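You operate a simulated robot arm through the tools that you are given. There is no shell and no other tool.

The job below is to be done with a simulated robot arm. You get a single attempt, and the scene is never put back.

TASK
Set the pressure to about the job card's figure, set its time and lay one dot on its disc.
Fine: the dot covers the inner ring and stays inside the outer one; slide back out.

Only the result counts: the job must be done as asked and must still hold three seconds after the hand-in. Knocking over, shifting, dropping, spilling or breaking anything else fails it. Lids that push on must go on centred and level and be pressed home; caps that screw on are set level and turned clockwise until they are tight.

THE ROBOT
A 7-joint arm with a fingered hand, fixed in place. Base frame: the origin is on the floor under the middle of its stand, x ahead of it, y to its left, z up; the work surface is at about z = 740. Units: mm, rad, N and s.
It reaches about 1164 mm from its shoulder. Its first joint turns from -2.897 to 2.897 rad. Payload 4.7 kg.
Tool frame: the origin (TCP) lies between the finger pads and is the grasp point; the fingertips stand 36 mm ahead of it; z points along the fingers, y is the line along which they close. The gripper opens to 120 mm; its body begins 42 mm behind the TCP. The gripper is a hand of 5 fingers: y runs from the thumb to the fingers, the wrist lies at [-18, -122, -210] in the tool frame, and closing takes about 1.5 s.
Orientation is that of the tool frame in the base frame, as a unit quaternion [w, x, y, z]. With the fingers straight down and the wrist toward the robot, the tool's x, y and z point along [0, 1, 0], [1, 0, 0] and [0, 0, -1] of the base frame.

THE INTERFACE
- The arm moves only by the tool move_arm. Its argument "rows" is text: rows parted by semicolons, each of 6 numbers parted by spaces: the shift along the tool's x, y, z in m, then the turn, a rotation vector about the tool's x, y, z in rad. In form: x y z rx ry rz; .... A call has 1 to 20 rows; each row is the pose to reach, as a shift and turn from the pose commanded when the call began, along the tool's axes at that moment. "gripper" is the opening, from 0 (shut) to 1 (fully open), set as the call begins (left out, the last holds). Each row takes 0.2 s and may step no farther than 50 mm and 0.15 rad from the row before; otherwise, or with a gripper value out of range, the whole call is refused. Where a pose cannot be reached the arm comes as near as it can. A force on the tool above 40 N (or 10 N above the force at the start of the call, whichever is more), or a blocked arm, ends the call early, and 0.2 s more pass. The fingers move at their own pace (about 45 mm/s each) and stop on an object; they squeeze with about 33 N. The grip force told is the motor's: it shows also when the fingers shut on nothing. Time passes only in rows, and 0.2 s behind the last, so rows that repeat a pose let the fingers close. The reply holds the time, the measured pose of the TCP, the force on the tool along the base axes, the opening and the grip force, in the units named above and with some noise, with the torque about the TCP (base axes, N m) and any sound that the robot's microphone picked up.
- Cameras (640 x 400 px; columns grow to the right, rows downward): "scene" is fixed at [220.4, -499.1, 1512.7]; the picture's right is [0.85, -0.52, 0.00], its down [-0.31, -0.51, -0.80] and it looks along [0.42, 0.68, -0.60] (base axes); focal length 344 px, centre (320, 200). "wrist" rides on the gripper at [73, -91, -143] in the tool frame; the picture's right is [-0.80, 0.28, -0.53], its down [-0.53, -0.73, 0.42] and it looks along [-0.27, 0.62, 0.74] (tool axes); focal length 234 px, centre (320, 200).
- get_image(camera): a new picture of that camera. No time passes.
- hand_shape(shape): the hand has 5 fingers and takes this shape, open, in about a second: jaw (thumb against the fingers, like two jaws); tri (thumb and two fingers); tip (a fingertip pinch); poke (one finger out to press); point (the index stretched); flat (the hand flat); cup (the hand cupped); fist (a fist). The gripper value then closes the fingers along that shape, each until it touches; the sizes above hold for jaw. It gives what a move gives, with no picture.
- probe_pixels(camera, pixels): for up to 12 pixels [column, row] of the newest picture of that camera ("zoom" is the newest enlarged one), the place [x, y, z] in the base frame of the surface seen there, good to about 2 mm. No time passes.
- enlarge(camera, box): a new picture of the part [left, top, right, bottom] of that camera's present view, enlarged. No time passes.
- sign_off(): hands the job in; it is judged then, once.

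Leave the gripper open and the arm clear of the work at the hand-in unless told otherwise.

The tools are called after "Call:" as a command line: name --argument value ..., lists and objects as JSON in quotes. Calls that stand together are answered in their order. move_arm: Moves the arm, as the interface text tells. Its arguments: {"type":"object","properties":{"rows":{"type":"string"},"gripper":{"type":"number"}},"required":["rows"]} The other tools are called the same way: hand_shape (shape) gives the hand a shape; get_image (camera) takes a picture; probe_pixels (camera, pixels) gives the place of the surface under pixels of a picture; enlarge (camera, box) takes an enlarged picture of a part of a camera's view; sign_off () hands the job in.

At the start:

```text
t: 0.0
eef_pos: [460.9, 332.1, 1116.1]
tool_rot: [0.001, 0.707, 0.707, 0.0]
force: [0.6, 0.2, -0.4]
wrist_torque: [0.02, -0.04, 0.02]
opening: 119.8
grip_force: 0.1
shape: jaw
```

scene: 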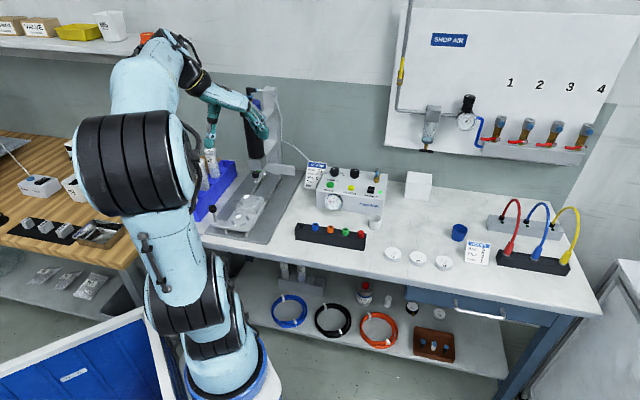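
wrist: 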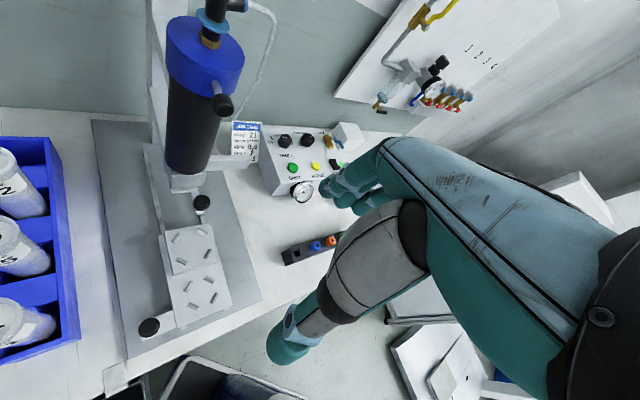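

I see a bench with a dispenser stand, a controller box with a card behind it, a tip rack, discs, and a shop air panel. I'll enlarge the relevant areas: the job card and controller (scene ~[290,150,400,250]), and the same card in the wrist view.

Call:
enlarge --camera "scene" --box '[290, 150, 400, 219]'

Call:
enlarge --camera "wrist" --box '[220, 110, 380, 210]'

Call:
enlarge --camera "scene" --box '[280, 190, 480, 315]'

Call:
enlarge --camera "scene" --box '[190, 80, 320, 240]'

```text
5.80 times, centred on (345, 184) of scene
```

zoom: 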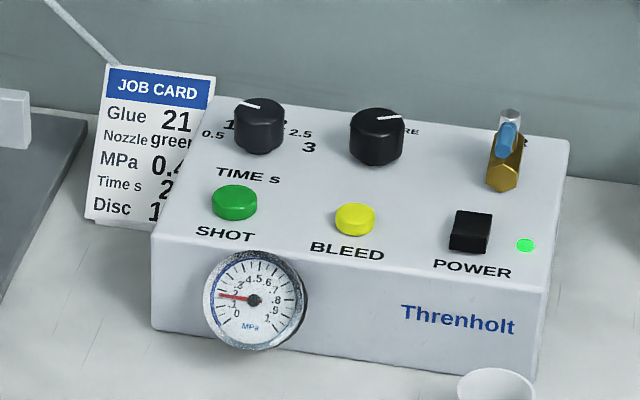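

```text
4.00 times, centred on (300, 160) of wrist
```

zoom: 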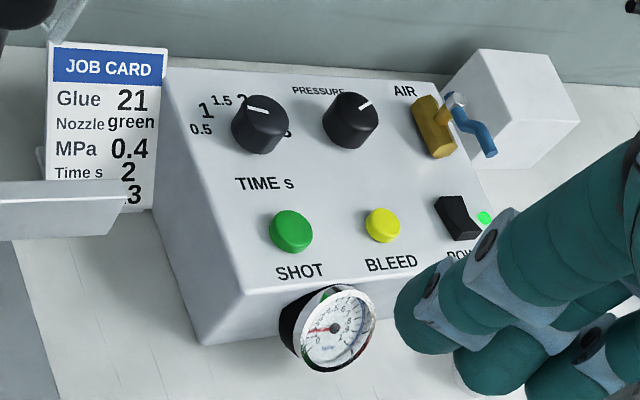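

```text
3.20 times, centred on (380, 252) of scene
```

zoom: 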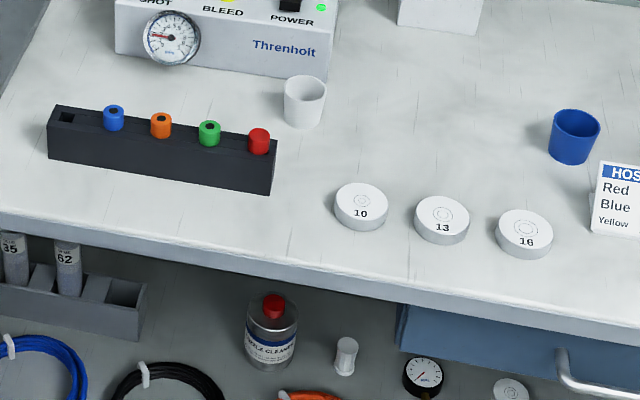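

```text
2.50 times, centred on (255, 160) of scene
```

zoom: 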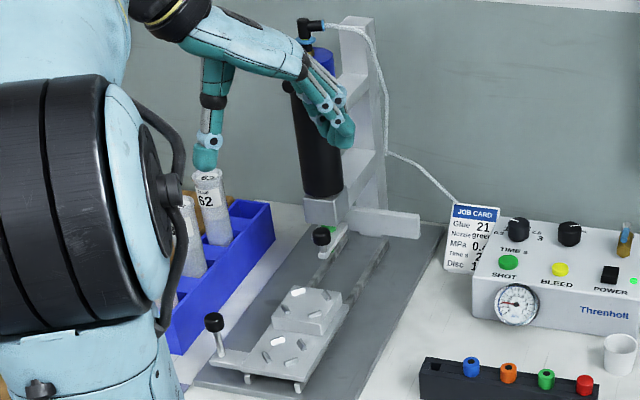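

The job card reads: Glue 21, Nozzle green, MPa 0.4, Time s 2, Disc 13. Next I'll look closely at the dispenser stand, its slide and nozzle, the cartridges, and the air panel.

Call:
enlarge --camera "wrist" --box '[100, 160, 280, 360]'

Call:
enlarge --camera "wrist" --box '[140, 0, 300, 220]'

Call:
enlarge --camera "scene" --box '[200, 140, 310, 240]'

Call:
enlarge --camera "scene" --box '[380, 20, 620, 170]'

Call:
enlarge --camera "wrist" --box '[0, 120, 160, 400]'

```text
2.00 times, centred on (190, 260) of wrist
```

zoom: 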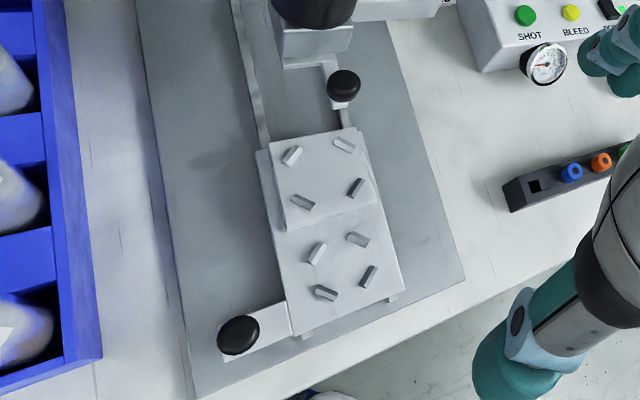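

```text
1.82 times, centred on (220, 110) of wrist
```

zoom: 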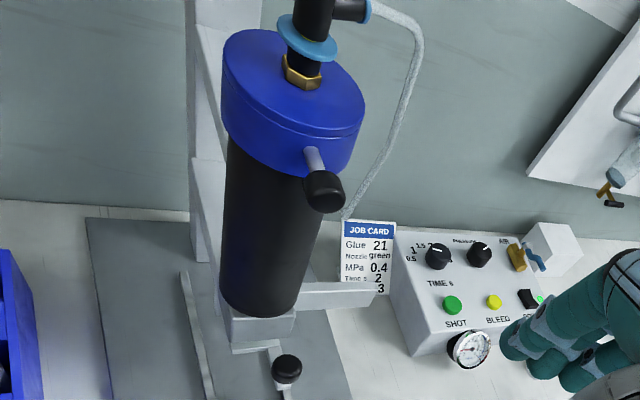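

```text
4.00 times, centred on (255, 190) of scene
```

zoom: 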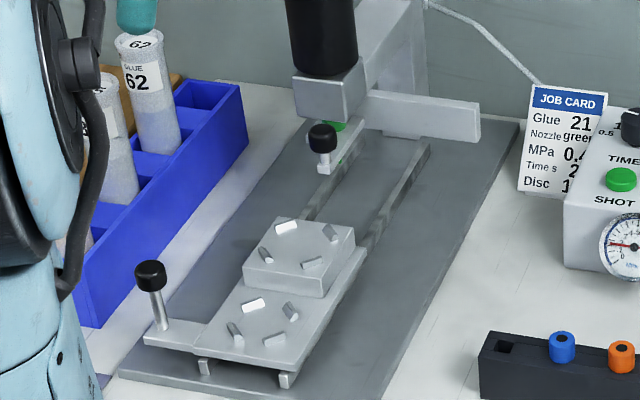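

```text
2.67 times, centred on (500, 95) of scene
```

zoom: 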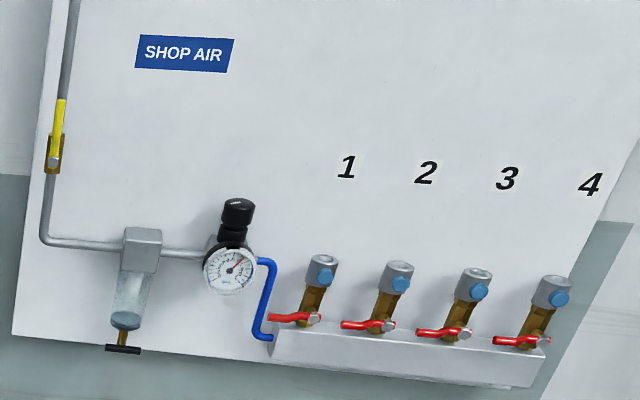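

```text
1.43 times, centred on (80, 260) of wrist
```

zoom: 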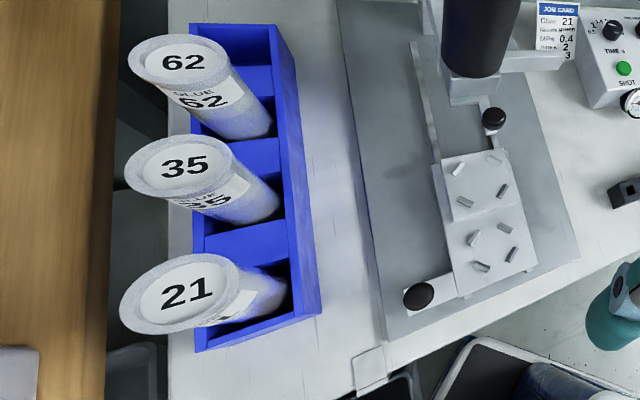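

The tray holds glue 62, 35 and 21, and the gun seems to have a green nozzle. Now I'll measure: get fresh pictures and probe the main features.

Call:
get_image --camera "scene"

Call:
get_image --camera "wrist"

Call:
enlarge --camera "scene" --box '[200, 140, 310, 240]'

Call:
probe_pixels --camera "zoom" --pixels '[[150, 266], [160, 310], [323, 129], [325, 165], [336, 126], [300, 240], [265, 320], [300, 272], [232, 350], [290, 380], [395, 180], [330, 180]]'

```text
taken
```

scene: 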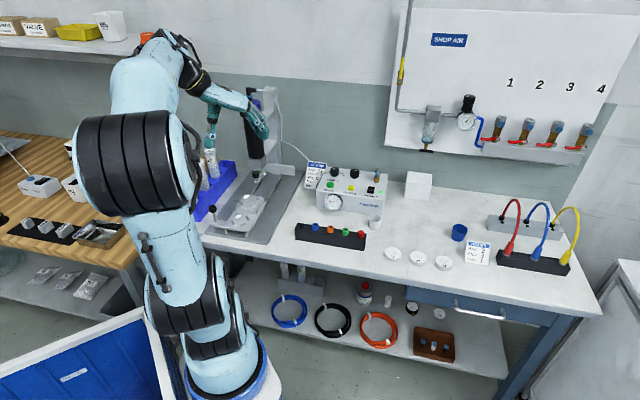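

```text
taken
```

wrist: 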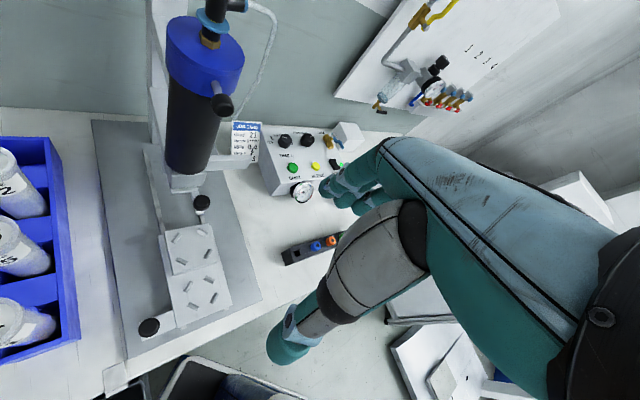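

```text
4.00 times, centred on (255, 190) of scene
```

zoom: 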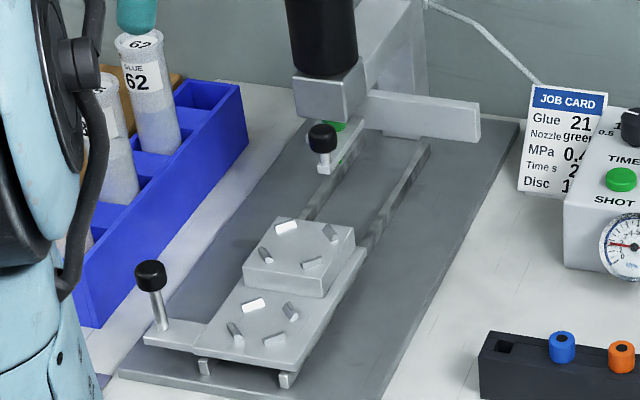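

```text
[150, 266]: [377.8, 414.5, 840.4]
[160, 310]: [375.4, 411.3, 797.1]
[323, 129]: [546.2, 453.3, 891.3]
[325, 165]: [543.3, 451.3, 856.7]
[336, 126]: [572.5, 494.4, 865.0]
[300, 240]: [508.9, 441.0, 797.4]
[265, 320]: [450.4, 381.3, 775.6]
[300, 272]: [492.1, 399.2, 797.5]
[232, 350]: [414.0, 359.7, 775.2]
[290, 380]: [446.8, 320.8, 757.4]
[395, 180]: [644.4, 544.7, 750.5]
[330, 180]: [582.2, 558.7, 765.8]
```

I want a closer look at the nozzle area and lever, the fixture, and the disc faces, using stronger zooms.

Call:
enlarge --camera "scene" --box '[264, 155, 296, 190]'

Call:
enlarge --camera "wrist" --box '[150, 160, 240, 230]'

Call:
enlarge --camera "scene" --box '[380, 240, 460, 280]'

Call:
probe_pixels --camera "zoom" --pixels '[[320, 200], [330, 110], [100, 100], [520, 170]]'

Call:
enlarge --camera "scene" --box '[300, 150, 460, 250]'

Call:
probe_pixels --camera "zoom" --pixels '[[130, 74], [210, 82], [300, 95], [108, 140], [195, 155], [278, 160], [285, 135], [130, 210], [310, 265], [470, 140], [30, 55], [70, 140]]'

```text
11.43 times, centred on (280, 172) of scene
```

zoom: 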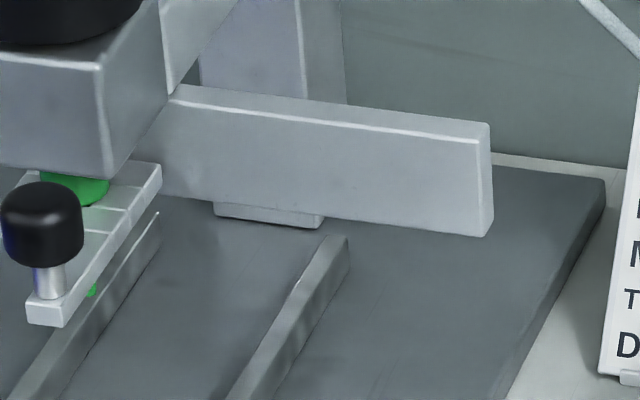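

```text
5.71 times, centred on (195, 195) of wrist
```

zoom: 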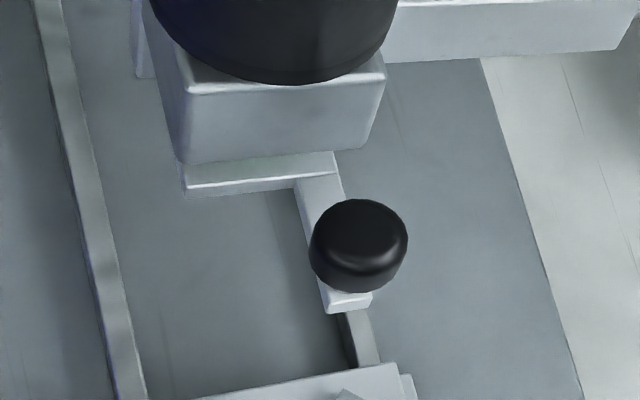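

```text
8.00 times, centred on (420, 260) of scene
```

zoom: 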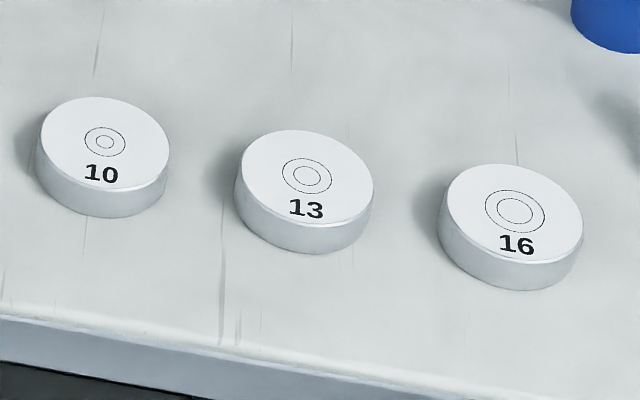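

```text
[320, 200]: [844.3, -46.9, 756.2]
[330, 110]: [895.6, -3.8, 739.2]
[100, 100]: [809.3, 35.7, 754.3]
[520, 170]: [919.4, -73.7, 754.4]
```

```text
4.00 times, centred on (380, 200) of scene
```

zoom: 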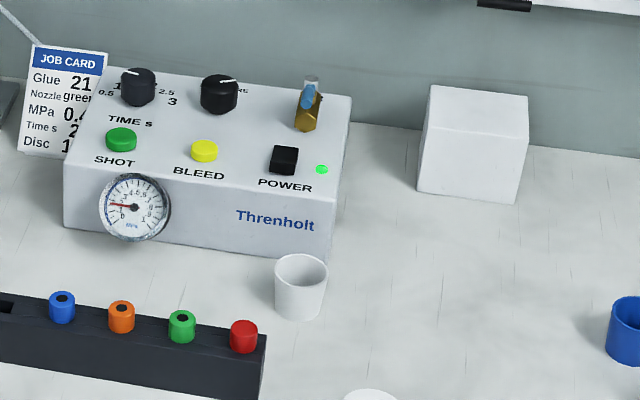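

```text
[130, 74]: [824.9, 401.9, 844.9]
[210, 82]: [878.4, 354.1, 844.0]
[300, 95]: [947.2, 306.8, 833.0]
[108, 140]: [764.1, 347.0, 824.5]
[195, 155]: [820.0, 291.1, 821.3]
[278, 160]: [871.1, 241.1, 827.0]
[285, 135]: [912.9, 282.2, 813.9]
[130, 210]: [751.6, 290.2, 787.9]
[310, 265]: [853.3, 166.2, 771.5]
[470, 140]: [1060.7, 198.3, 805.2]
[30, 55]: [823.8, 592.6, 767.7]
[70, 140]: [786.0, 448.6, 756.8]
```

The nozzle lock arm sits under the gun with the green nozzle through it; disc 13 is the middle disc. Now I'll zoom the slide's nests in the wrist view and probe their stubs and the handles.

Call:
enlarge --camera "wrist" --box '[120, 215, 248, 345]'

Call:
probe_pixels --camera "zoom" --pixels '[[90, 342], [250, 270], [320, 310], [250, 200]]'

```text
3.08 times, centred on (184, 280) of wrist
```

zoom: 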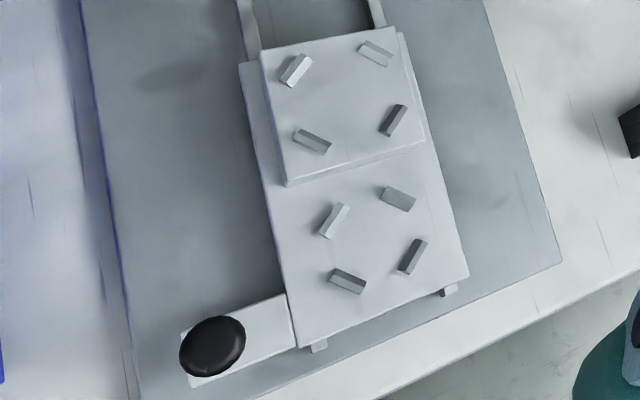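

```text
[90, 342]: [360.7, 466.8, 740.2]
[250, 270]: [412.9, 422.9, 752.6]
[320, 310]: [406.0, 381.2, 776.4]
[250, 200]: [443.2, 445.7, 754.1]
```

Call:
probe_pixels --camera "zoom" --pixels '[[298, 68], [376, 55], [394, 120], [312, 142], [335, 219], [398, 199], [413, 256], [347, 281], [213, 346], [262, 325], [345, 95], [370, 235]]'

Call:
probe_pixels --camera "zoom" --pixels '[[240, 62], [262, 55], [404, 30], [425, 140], [288, 185], [468, 275], [300, 345], [318, 345], [450, 290], [290, 300], [395, 35], [245, 15]]'

```text
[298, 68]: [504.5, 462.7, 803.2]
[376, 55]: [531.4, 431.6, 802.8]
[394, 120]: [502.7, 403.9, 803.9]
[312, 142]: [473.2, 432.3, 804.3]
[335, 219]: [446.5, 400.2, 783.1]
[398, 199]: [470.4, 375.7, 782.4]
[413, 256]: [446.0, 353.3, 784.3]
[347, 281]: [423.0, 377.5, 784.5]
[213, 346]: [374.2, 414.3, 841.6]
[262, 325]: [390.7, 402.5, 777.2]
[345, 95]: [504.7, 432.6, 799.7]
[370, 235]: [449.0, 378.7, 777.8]
```

```text
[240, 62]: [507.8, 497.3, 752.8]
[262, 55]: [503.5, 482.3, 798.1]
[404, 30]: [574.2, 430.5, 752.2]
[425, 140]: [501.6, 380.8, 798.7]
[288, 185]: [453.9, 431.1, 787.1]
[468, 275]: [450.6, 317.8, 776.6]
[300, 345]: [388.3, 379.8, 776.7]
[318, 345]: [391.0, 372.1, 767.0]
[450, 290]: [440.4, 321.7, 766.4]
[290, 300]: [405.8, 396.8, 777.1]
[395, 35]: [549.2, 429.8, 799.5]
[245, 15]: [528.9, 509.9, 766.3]
```

The slide runs at about 45° in the base frame: low nest centre ≈ (446.5, 376.7), high nest centre ≈ (503, 432.6). I'll zoom in on the nozzle tip, near scene pixel (260, 178), and measure the discs' diameter.

Call:
enlarge --camera "scene" --box '[246, 168, 272, 185]'

Call:
probe_pixels --camera "zoom" --pixels '[[340, 300], [320, 100], [400, 60], [345, 295], [330, 310], [480, 40]]'

Call:
enlarge --camera "scene" --box '[404, 250, 434, 275]'

Call:
probe_pixels --camera "zoom" --pixels '[[320, 200], [320, 100], [200, 200], [440, 200], [320, 300], [260, 200]]'

```text
16.00 times, centred on (259, 176) of scene
```

zoom: 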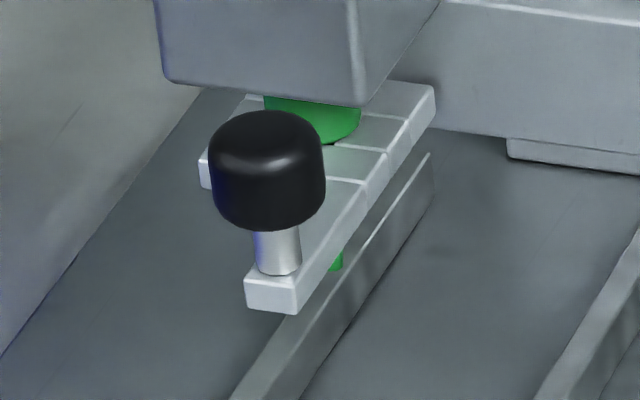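

```text
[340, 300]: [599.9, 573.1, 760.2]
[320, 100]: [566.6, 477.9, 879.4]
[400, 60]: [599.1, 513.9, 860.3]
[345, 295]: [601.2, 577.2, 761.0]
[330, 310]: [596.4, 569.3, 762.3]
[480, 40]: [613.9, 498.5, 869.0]
```

```text
16.00 times, centred on (419, 262) of scene
```

zoom: 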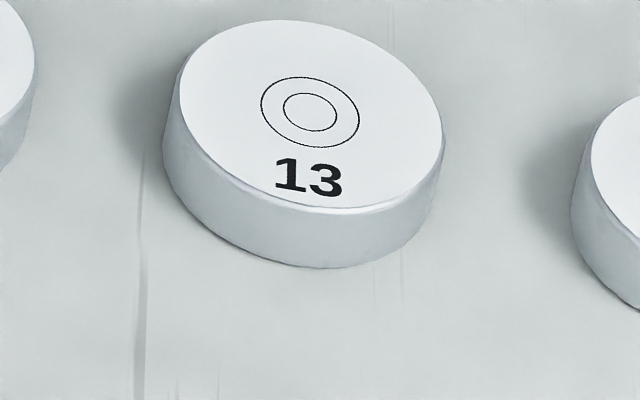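

```text
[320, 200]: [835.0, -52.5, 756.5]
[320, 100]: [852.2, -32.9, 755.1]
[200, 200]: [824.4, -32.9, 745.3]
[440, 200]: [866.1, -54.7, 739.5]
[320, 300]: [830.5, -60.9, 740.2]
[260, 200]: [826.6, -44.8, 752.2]
```

Now probe the visible nozzle tip (zoom ~ (336,262)) and the disc's ring and edge points again.

Call:
probe_pixels --camera "zoom" --pixels '[[310, 112], [262, 100], [358, 125], [184, 80], [440, 150], [300, 78], [318, 147], [250, 24], [335, 208], [282, 110], [336, 114]]'

Call:
enlarge --camera "scene" --box '[254, 174, 266, 182]'

Call:
probe_pixels --camera "zoom" --pixels '[[330, 300], [345, 280], [340, 270], [350, 290], [335, 320]]'

```text
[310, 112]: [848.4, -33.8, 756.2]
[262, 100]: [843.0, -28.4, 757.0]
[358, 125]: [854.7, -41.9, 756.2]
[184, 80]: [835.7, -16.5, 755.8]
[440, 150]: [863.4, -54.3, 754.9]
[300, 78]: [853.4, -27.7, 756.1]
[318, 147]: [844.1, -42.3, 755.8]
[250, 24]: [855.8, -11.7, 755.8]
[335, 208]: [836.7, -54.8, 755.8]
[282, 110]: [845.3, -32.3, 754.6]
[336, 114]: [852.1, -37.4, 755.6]
```

```text
16.00 times, centred on (260, 178) of scene
```

zoom: 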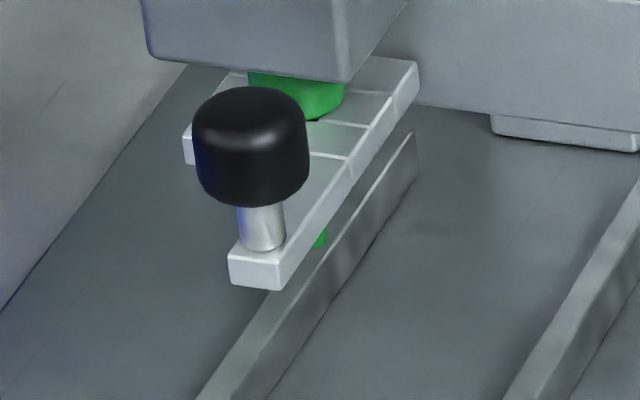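

```text
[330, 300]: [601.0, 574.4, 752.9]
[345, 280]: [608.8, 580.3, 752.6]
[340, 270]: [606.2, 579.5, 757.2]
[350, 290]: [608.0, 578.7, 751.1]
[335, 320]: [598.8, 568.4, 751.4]
```

Call:
probe_pixels --camera "zoom" --pixels '[[320, 240], [318, 245], [322, 234], [320, 100], [330, 85], [295, 95], [260, 280], [400, 80], [300, 240]]'

Call:
enlarge --camera "wrist" --box '[160, 220, 220, 262]'

Call:
enlarge --camera "wrist" --box '[172, 272, 222, 317]'

```text
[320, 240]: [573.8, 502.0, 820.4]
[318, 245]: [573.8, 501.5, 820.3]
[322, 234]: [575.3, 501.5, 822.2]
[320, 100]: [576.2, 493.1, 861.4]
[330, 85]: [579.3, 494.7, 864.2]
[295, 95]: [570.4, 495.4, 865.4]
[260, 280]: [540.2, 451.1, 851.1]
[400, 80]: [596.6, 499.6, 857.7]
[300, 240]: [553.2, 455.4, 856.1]
```

```text
9.52 times, centred on (190, 241) of wrist
```

zoom: 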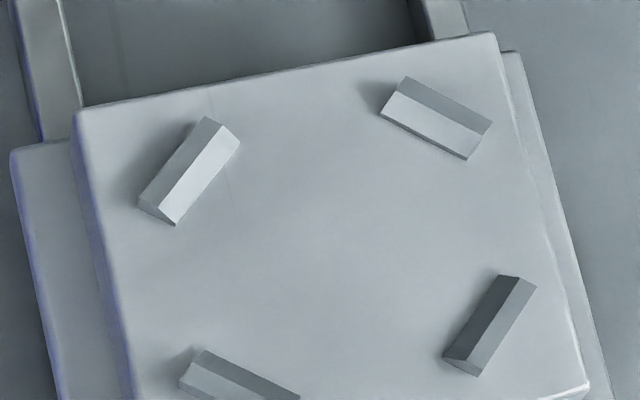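

```text
8.89 times, centred on (197, 294) of wrist
```

zoom: 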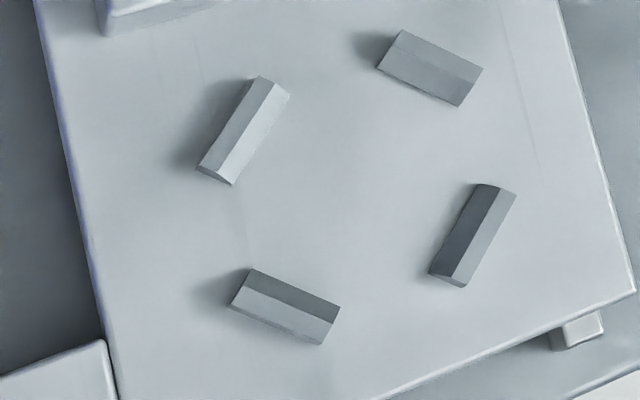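

The nozzle tip is near (574.5, 502, ≤820), which suits a disc on the high nest (top ≈ 814). I'll check the stub inner faces of the high nest versus the disc's ~45 mm diameter.

Call:
enlarge --camera "wrist" --box '[160, 222, 224, 272]'

Call:
probe_pixels --camera "zoom" --pixels '[[180, 195], [225, 125]]'

```text
8.00 times, centred on (192, 247) of wrist
```

zoom: 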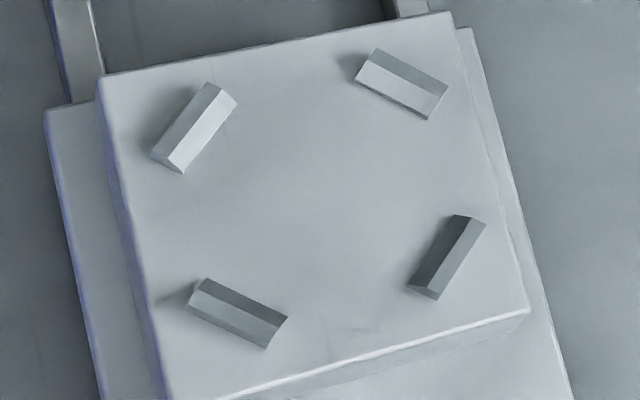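

```text
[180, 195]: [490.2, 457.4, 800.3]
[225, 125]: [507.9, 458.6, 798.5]
```

Call:
probe_pixels --camera "zoom" --pixels '[[216, 140], [391, 104], [428, 250], [248, 295], [205, 118], [410, 75], [452, 265], [232, 318], [187, 172], [237, 100], [310, 190]]'

```text
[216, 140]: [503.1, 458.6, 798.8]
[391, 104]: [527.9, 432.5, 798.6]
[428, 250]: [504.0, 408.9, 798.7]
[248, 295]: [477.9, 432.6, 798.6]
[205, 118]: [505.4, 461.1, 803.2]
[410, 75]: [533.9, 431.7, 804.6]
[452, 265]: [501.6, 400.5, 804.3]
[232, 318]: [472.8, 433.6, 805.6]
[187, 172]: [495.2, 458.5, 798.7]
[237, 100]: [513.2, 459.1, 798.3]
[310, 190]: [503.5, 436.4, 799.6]
```

The disc (~48 mm) fits the high nest (50 mm opening). Now zoom on the controller's dials from the wrist view to read the time scale and pointer positions.

Call:
enlarge --camera "wrist" --box '[262, 125, 322, 162]'

Call:
enlarge --camera "scene" --box '[322, 160, 366, 187]'

Call:
enlarge --camera "scene" --box '[318, 188, 350, 212]'

Call:
enlarge --camera "scene" --box '[360, 160, 392, 184]'

```text
10.67 times, centred on (292, 144) of wrist
```

zoom: 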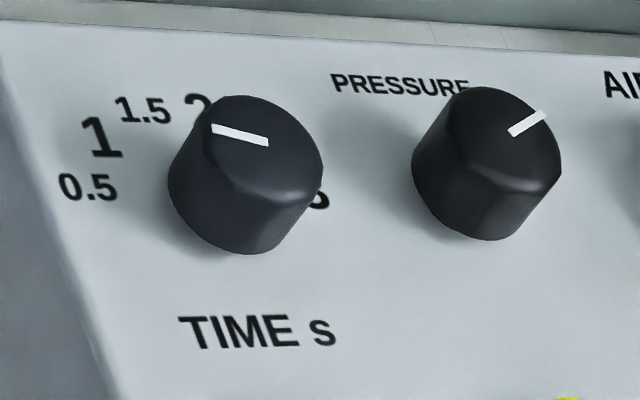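

```text
14.55 times, centred on (344, 174) of scene
```

zoom: 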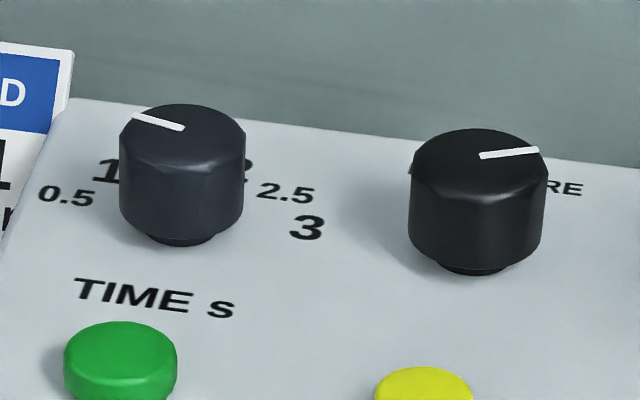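

```text
16.00 times, centred on (334, 200) of scene
```

zoom: 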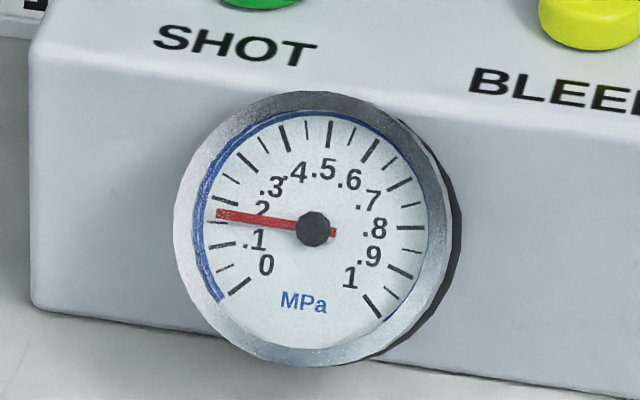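

```text
16.00 times, centred on (376, 172) of scene
```

zoom: 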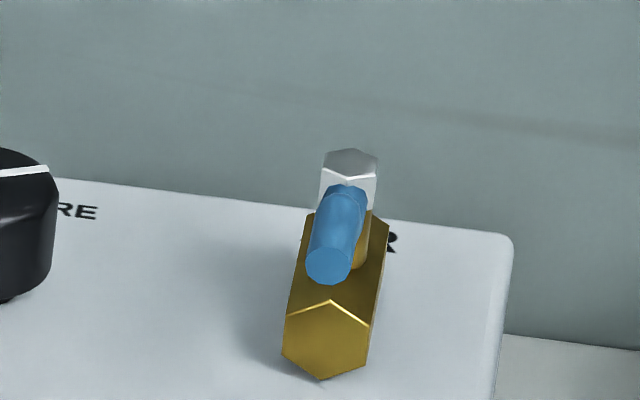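

The gauge reads about 0.17 MPa. I'll probe the time-scale labels, the knob tops and pointer ends to get dial angles.

Call:
enlarge --camera "wrist" --box '[262, 125, 322, 162]'

Call:
probe_pixels --camera "zoom" --pixels '[[88, 188], [102, 138], [142, 110], [192, 100], [215, 130], [265, 142], [250, 150], [515, 132], [543, 115], [490, 140], [245, 240], [490, 225]]'

Call:
enlarge --camera "scene" --box '[322, 160, 366, 187]'

Call:
probe_pixels --camera "zoom" --pixels '[[65, 196], [107, 170], [285, 192], [307, 228], [183, 128], [135, 115], [482, 156], [538, 150], [180, 140], [475, 165], [180, 240], [473, 268]]'

```text
10.67 times, centred on (292, 144) of wrist
```

zoom: 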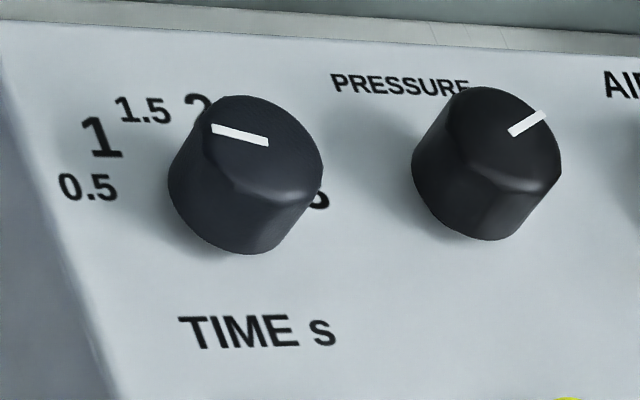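

```text
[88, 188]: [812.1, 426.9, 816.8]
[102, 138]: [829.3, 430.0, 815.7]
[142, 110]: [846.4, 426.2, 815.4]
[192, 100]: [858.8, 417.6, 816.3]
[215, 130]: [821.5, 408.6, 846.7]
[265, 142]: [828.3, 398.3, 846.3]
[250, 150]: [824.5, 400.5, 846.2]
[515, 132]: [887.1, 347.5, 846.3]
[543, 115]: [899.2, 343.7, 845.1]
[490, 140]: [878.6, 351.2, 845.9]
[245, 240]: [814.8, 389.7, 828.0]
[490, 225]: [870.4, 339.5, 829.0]
```

```text
14.55 times, centred on (344, 174) of scene
```

zoom: 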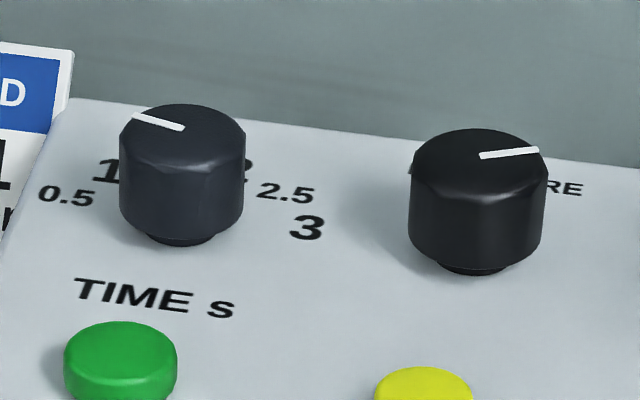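

```text
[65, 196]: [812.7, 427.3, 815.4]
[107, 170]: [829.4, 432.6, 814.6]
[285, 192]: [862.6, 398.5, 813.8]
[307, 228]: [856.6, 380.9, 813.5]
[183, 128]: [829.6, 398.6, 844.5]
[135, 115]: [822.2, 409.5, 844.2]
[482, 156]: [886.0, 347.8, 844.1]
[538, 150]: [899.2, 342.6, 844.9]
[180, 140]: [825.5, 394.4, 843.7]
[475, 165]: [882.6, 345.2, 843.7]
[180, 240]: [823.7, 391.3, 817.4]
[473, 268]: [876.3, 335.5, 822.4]
```

The top of the box is at z≈815, knob tops at 845. The time pointer sits at 0.5 (119° in base; 2 s is at ≈29°, so 90° clockwise). Now I'll look at the hand shapes and locate the job card; I'll try the "tri" shape and view it.

Call:
hand_shape --shape "tri"

Call:
enlarge --camera "scene" --box '[180, 60, 300, 180]'

Call:
get_image --camera "wrist"

```text
t: 0.9
eef_pos: [461.4, 331.5, 1117.2]
tool_rot: [0.0, 0.707, 0.707, 0.0]
force: [0.2, 0.5, 0.5]
wrist_torque: [-0.01, 0.01, 0.03]
opening: 119.7
grip_force: 0.0
shape: tri
```

```text
3.33 times, centred on (240, 120) of scene
```

zoom: 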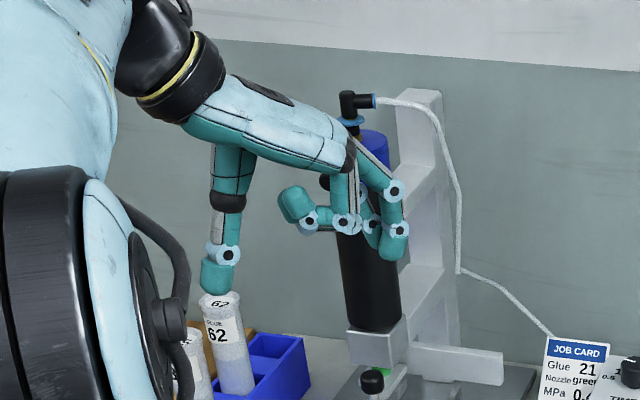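

```text
taken
```

wrist: 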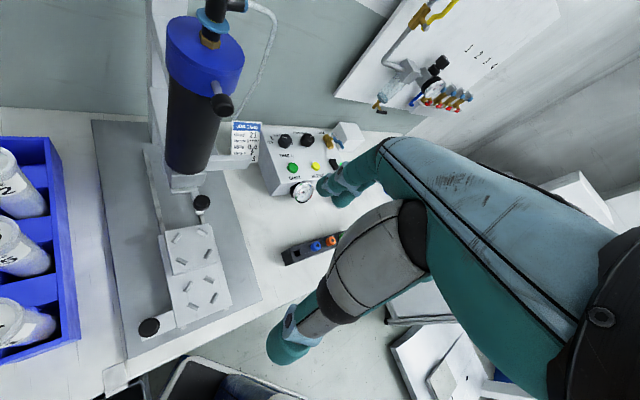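

The tri shape has thumb and two fingers down, others curled. I'll probe the fingertip positions in this zoom and card corner places.

Call:
probe_pixels --camera "zoom" --pixels '[[215, 285], [225, 255], [395, 250], [370, 235], [345, 225], [293, 205], [310, 222], [340, 170], [548, 342], [608, 345], [545, 398], [330, 110]]'

Call:
move_arm --rows "0 0 0 0 0 0; 0 0 0 0 0 0; 0 0 0 0 0 0; 0 0 0 0 0 0; 0 0 0 0 0 0" --gripper 0.4

Call:
enlarge --camera "scene" --box '[200, 70, 300, 160]'

Call:
get_image --camera "wrist"

```text
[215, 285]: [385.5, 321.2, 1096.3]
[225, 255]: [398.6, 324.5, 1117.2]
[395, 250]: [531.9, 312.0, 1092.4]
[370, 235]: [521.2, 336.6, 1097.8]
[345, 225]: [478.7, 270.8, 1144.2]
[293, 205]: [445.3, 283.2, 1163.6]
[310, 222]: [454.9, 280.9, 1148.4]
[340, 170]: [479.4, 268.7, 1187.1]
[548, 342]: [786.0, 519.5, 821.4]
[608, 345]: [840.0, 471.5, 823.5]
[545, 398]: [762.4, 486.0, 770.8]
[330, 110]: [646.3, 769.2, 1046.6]
```

```text
t: 2.1
eef_pos: [460.4, 332.5, 1116.0]
tool_rot: [0.0, 0.707, 0.707, 0.0]
force: [-0.7, 0.2, -0.2]
wrist_torque: [-0.01, 0.01, -0.02]
opening: 48.5
grip_force: 0.0
shape: tri
```

```text
4.44 times, centred on (250, 115) of scene
```

zoom: 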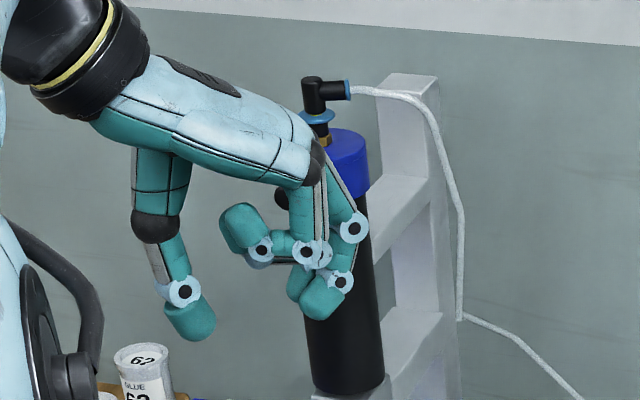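

```text
taken
```

wrist: 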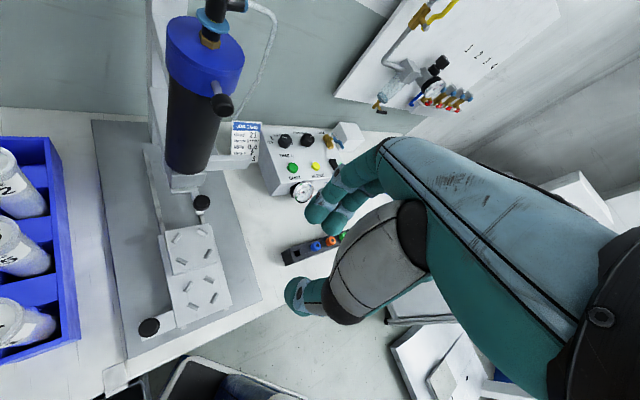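

Tri works: the thumb and two fingers centre on the TCP. Next: move above the time knob (828.6, 398.3) at z≈1000, turning the hand −1.4 rad about its z axis so the wrist lies toward −y, away from the gun.

Call:
move_arm --rows "0.0066 0.0368 0.0 0 0 -0.14; 0.0132 0.0736 0.0 0 0 -0.28; 0.0198 0.1104 0.0 0 0 -0.42; 0.0264 0.1472 0.0 0 0 -0.56; 0.033 0.184 0.0 0 0 -0.70; 0.0396 0.2208 0.0 0 0 -0.84; 0.0462 0.2576 0.02 0 0 -0.98; 0.0528 0.2944 0.04 0 0 -1.12; 0.0594 0.3312 0.06 0 0 -1.26; 0.066 0.368 0.08 0 0 -1.40; 0.066 0.368 0.115 0 0 -1.40; 0.066 0.368 0.115 0 0 -1.40" --gripper 0.6

Call:
get_image --camera "scene"

Call:
get_image --camera "wrist"

```text
t: 4.7
eef_pos: [828.1, 397.3, 1004.5]
tool_rot: [0.0, 0.086, 0.996, 0.001]
force: [-0.4, 0.7, 0.5]
wrist_torque: [0.03, -0.01, 0.01]
opening: 71.6
grip_force: 0.0
shape: tri
```

```text
taken
```

scene: 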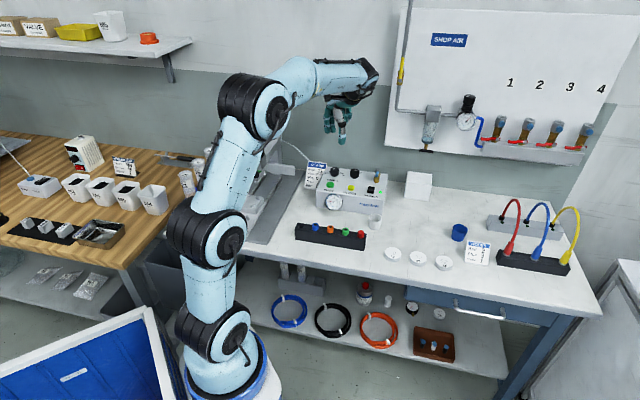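

```text
taken
```

wrist: 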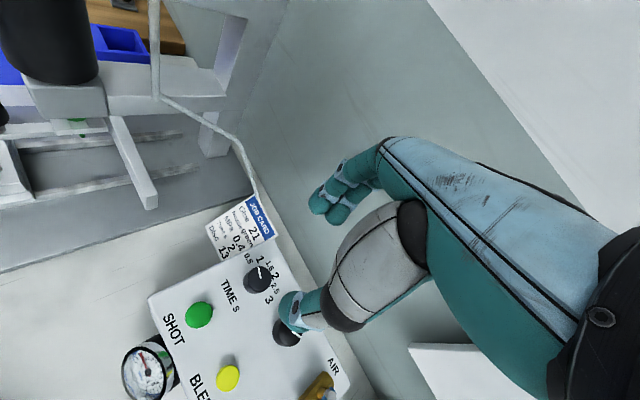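

Now I can see the knobs, card and nozzle from the other side. I'll zoom on the knobs to refine their centres.

Call:
enlarge --camera "wrist" --box '[225, 250, 305, 300]'

Call:
probe_pixels --camera "zoom" --pixels '[[260, 145], [330, 210], [240, 210], [150, 100], [360, 100], [310, 60]]'

Call:
enlarge --camera "wrist" --box '[60, 100, 130, 145]'

Call:
enlarge --camera "scene" --box '[300, 70, 400, 200]'

```text
8.00 times, centred on (265, 275) of wrist
```

zoom: 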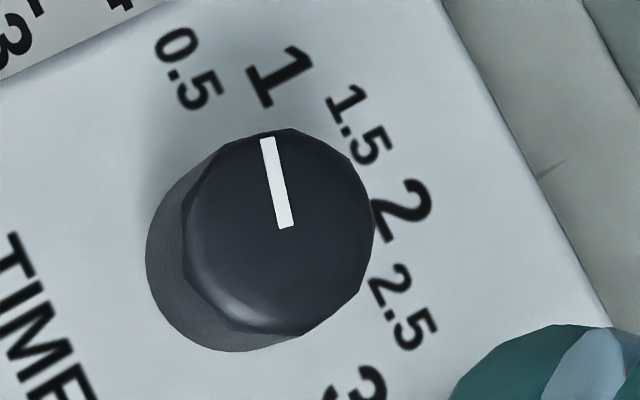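

```text
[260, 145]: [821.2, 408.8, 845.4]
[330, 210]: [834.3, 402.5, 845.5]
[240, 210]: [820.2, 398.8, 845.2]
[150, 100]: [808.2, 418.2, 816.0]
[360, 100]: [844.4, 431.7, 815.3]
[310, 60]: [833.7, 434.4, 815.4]
```

```text
8.89 times, centred on (95, 122) of wrist
```

zoom: 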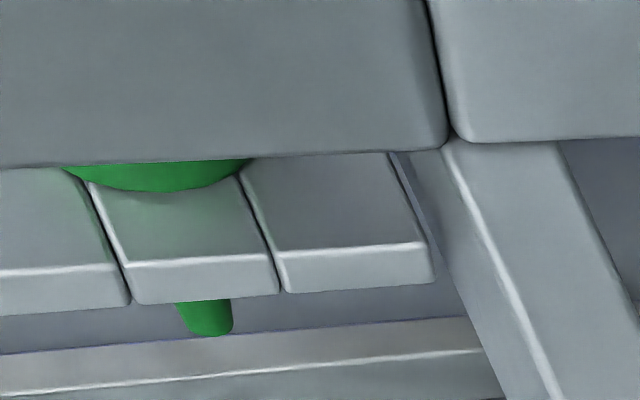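

```text
3.08 times, centred on (350, 135) of scene
```

zoom: 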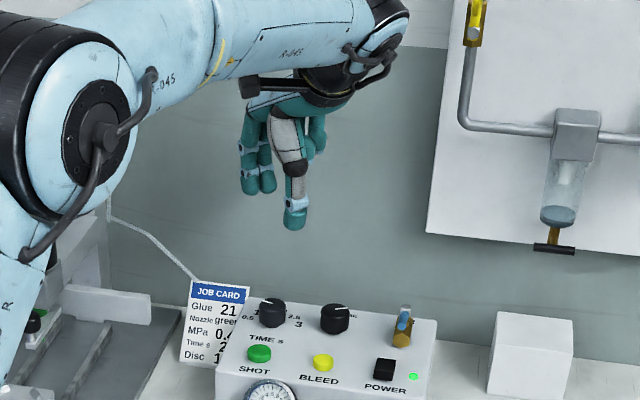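

Call:
probe_pixels --camera "wrist" --pixels '[[260, 279], [261, 278.5], [82.5, 137], [82.5, 136], [84, 130]]'

Call:
enlarge --camera "wrist" --box '[60, 115, 110, 145]'

```text
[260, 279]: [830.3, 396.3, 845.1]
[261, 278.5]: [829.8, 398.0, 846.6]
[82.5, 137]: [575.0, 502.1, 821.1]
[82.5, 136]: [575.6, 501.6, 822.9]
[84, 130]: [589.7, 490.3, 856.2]
```

```text
12.80 times, centred on (85, 130) of wrist
```

zoom: 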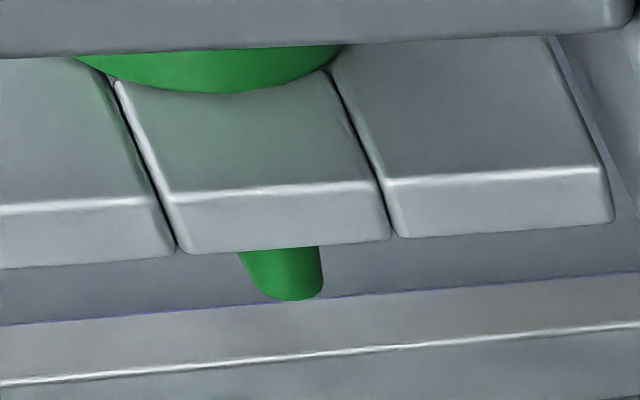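

Call:
probe_pixels --camera "zoom" --pixels '[[288, 297], [290, 293], [270, 285], [310, 285], [290, 260]]'

```text
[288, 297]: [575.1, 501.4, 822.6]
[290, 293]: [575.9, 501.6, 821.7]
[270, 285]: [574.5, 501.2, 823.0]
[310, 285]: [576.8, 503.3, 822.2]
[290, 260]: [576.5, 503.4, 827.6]
```

Nozzle tip confirmed at ≈(576, 503, 820). Now lower straight down over the time knob to TCP z≈858 in steps; first to z≈900 and check alignment.

Call:
move_arm --rows "0 0 0.04 0 0 0; 0 0 0.08 0 0 0; 0 0 0.10 0 0 0; 0 0 0.10 0 0 0"

Call:
enlarge --camera "scene" --box '[305, 120, 395, 200]'

Call:
get_image --camera "wrist"

```text
t: 5.7
eef_pos: [828.9, 398.0, 903.6]
tool_rot: [0.001, 0.086, 0.996, 0.001]
force: [0.2, 0.5, 0.7]
wrist_torque: [0.02, 0.0, -0.01]
opening: 71.5
grip_force: 0.1
shape: tri
```

```text
5.00 times, centred on (350, 160) of scene
```

zoom: 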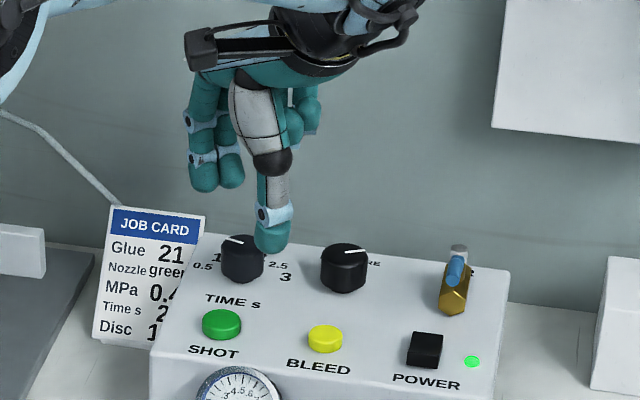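

```text
taken
```

wrist: 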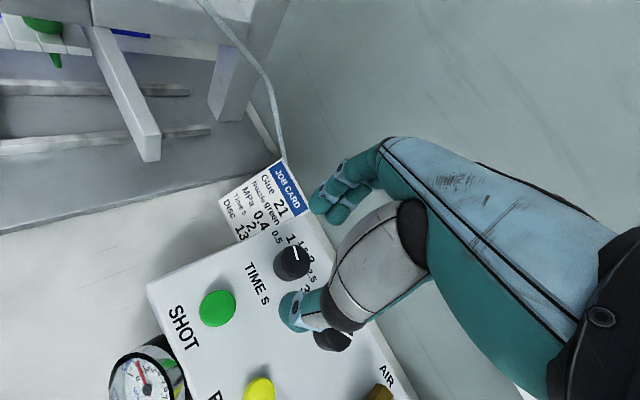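

Aligned: thumb in front-right of the time knob and fingers behind-left, clear of the card. Lower another 43 mm to TCP z≈858.

Call:
move_arm --rows "0 0 0.02 0 0 0; 0 0 0.035 0 0 0; 0 0 0.043 0 0 0; 0 0 0.043 0 0 0"

Call:
enlarge --camera "scene" --box '[305, 130, 385, 190]'

Call:
enlarge --camera "wrist" --box '[200, 150, 400, 360]'

```text
t: 6.7
eef_pos: [828.3, 397.9, 858.4]
tool_rot: [0.0, 0.086, 0.996, 0.0]
force: [0.1, -0.3, 0.3]
wrist_torque: [-0.01, -0.01, 0.01]
opening: 71.9
grip_force: 0.1
shape: tri
```

```text
6.67 times, centred on (345, 160) of scene
```

zoom: 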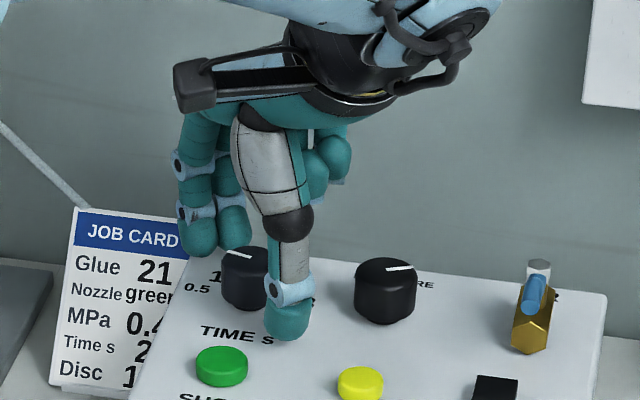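

```text
1.90 times, centred on (300, 255) of wrist
```

zoom: 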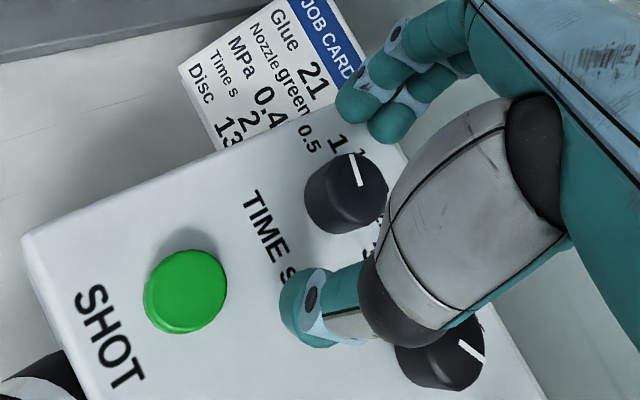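

Knob is between thumb and fingers. Close the fingers on the time knob and wait for contact.

Call:
move_arm --rows "0 0 0 0 0 0; 0 0 0 0 0 0; 0 0 0 0 0 0; 0 0 0 0 0 0; 0 0 0 0 0 0; 0 0 0 0 0 0; 0 0 0 0 0 0" --gripper 0.15

Call:
enlarge --camera "wrist" --box '[200, 150, 400, 360]'

```text
t: 8.3
eef_pos: [828.8, 397.4, 858.4]
tool_rot: [-0.001, 0.086, 0.996, 0.0]
force: [-1.2, -3.7, -2.4]
wrist_torque: [-0.12, 0.03, 0.0]
opening: 21.5
grip_force: 32.9
shape: tri
```

```text
1.90 times, centred on (300, 255) of wrist
```

zoom: 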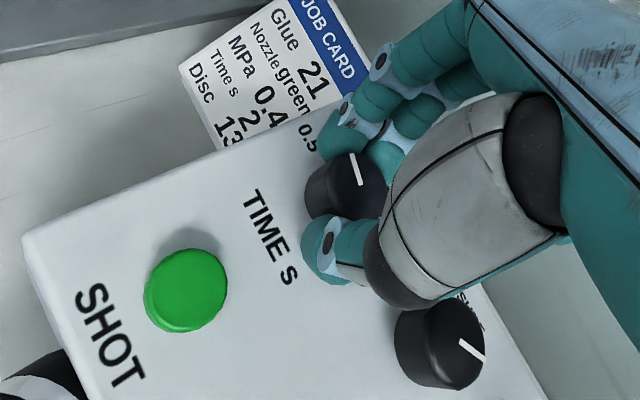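

Grip is firm with low side force. Turn clockwise (rz +) 0.785 rad first, then check the pointer.

Call:
move_arm --rows "0 0 0 0 0 0.13; 0 0 0 0 0 0.26; 0 0 0 0 0 0.39; 0 0 0 0 0 0.52; 0 0 0 0 0 0.65; 0 0 0 0 0 0.785; 0 0 0 0 0 0.785"

Call:
enlarge --camera "wrist" --box '[200, 150, 400, 360]'

Call:
enlarge --camera "scene" --box '[305, 130, 385, 190]'

```text
t: 9.9
eef_pos: [828.9, 397.2, 857.5]
tool_rot: [0.0, 0.461, 0.888, 0.0]
force: [-0.1, -2.5, 2.9]
wrist_torque: [-0.08, -0.02, 0.01]
opening: 21.6
grip_force: 33.4
shape: tri
```

```text
1.90 times, centred on (300, 255) of wrist
```

zoom: 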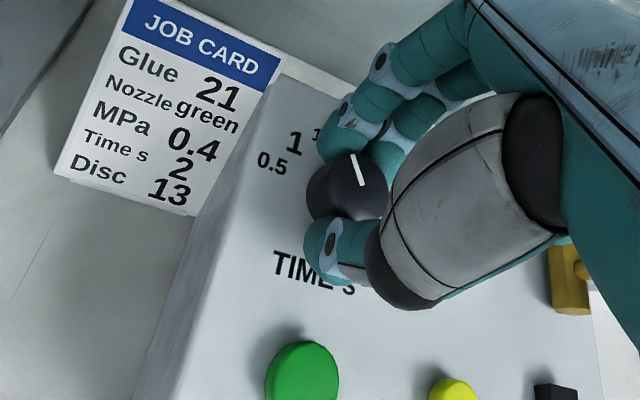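

```text
6.67 times, centred on (345, 160) of scene
```

zoom: 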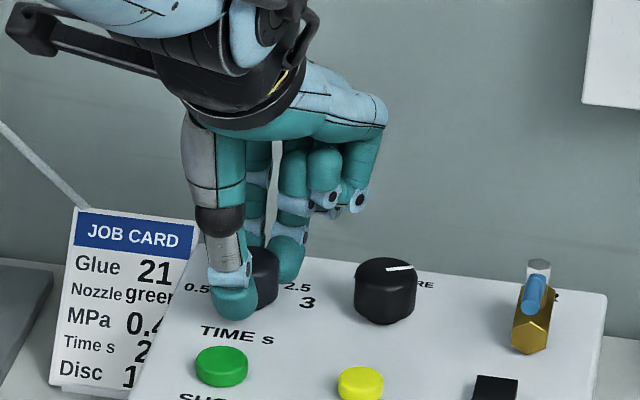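

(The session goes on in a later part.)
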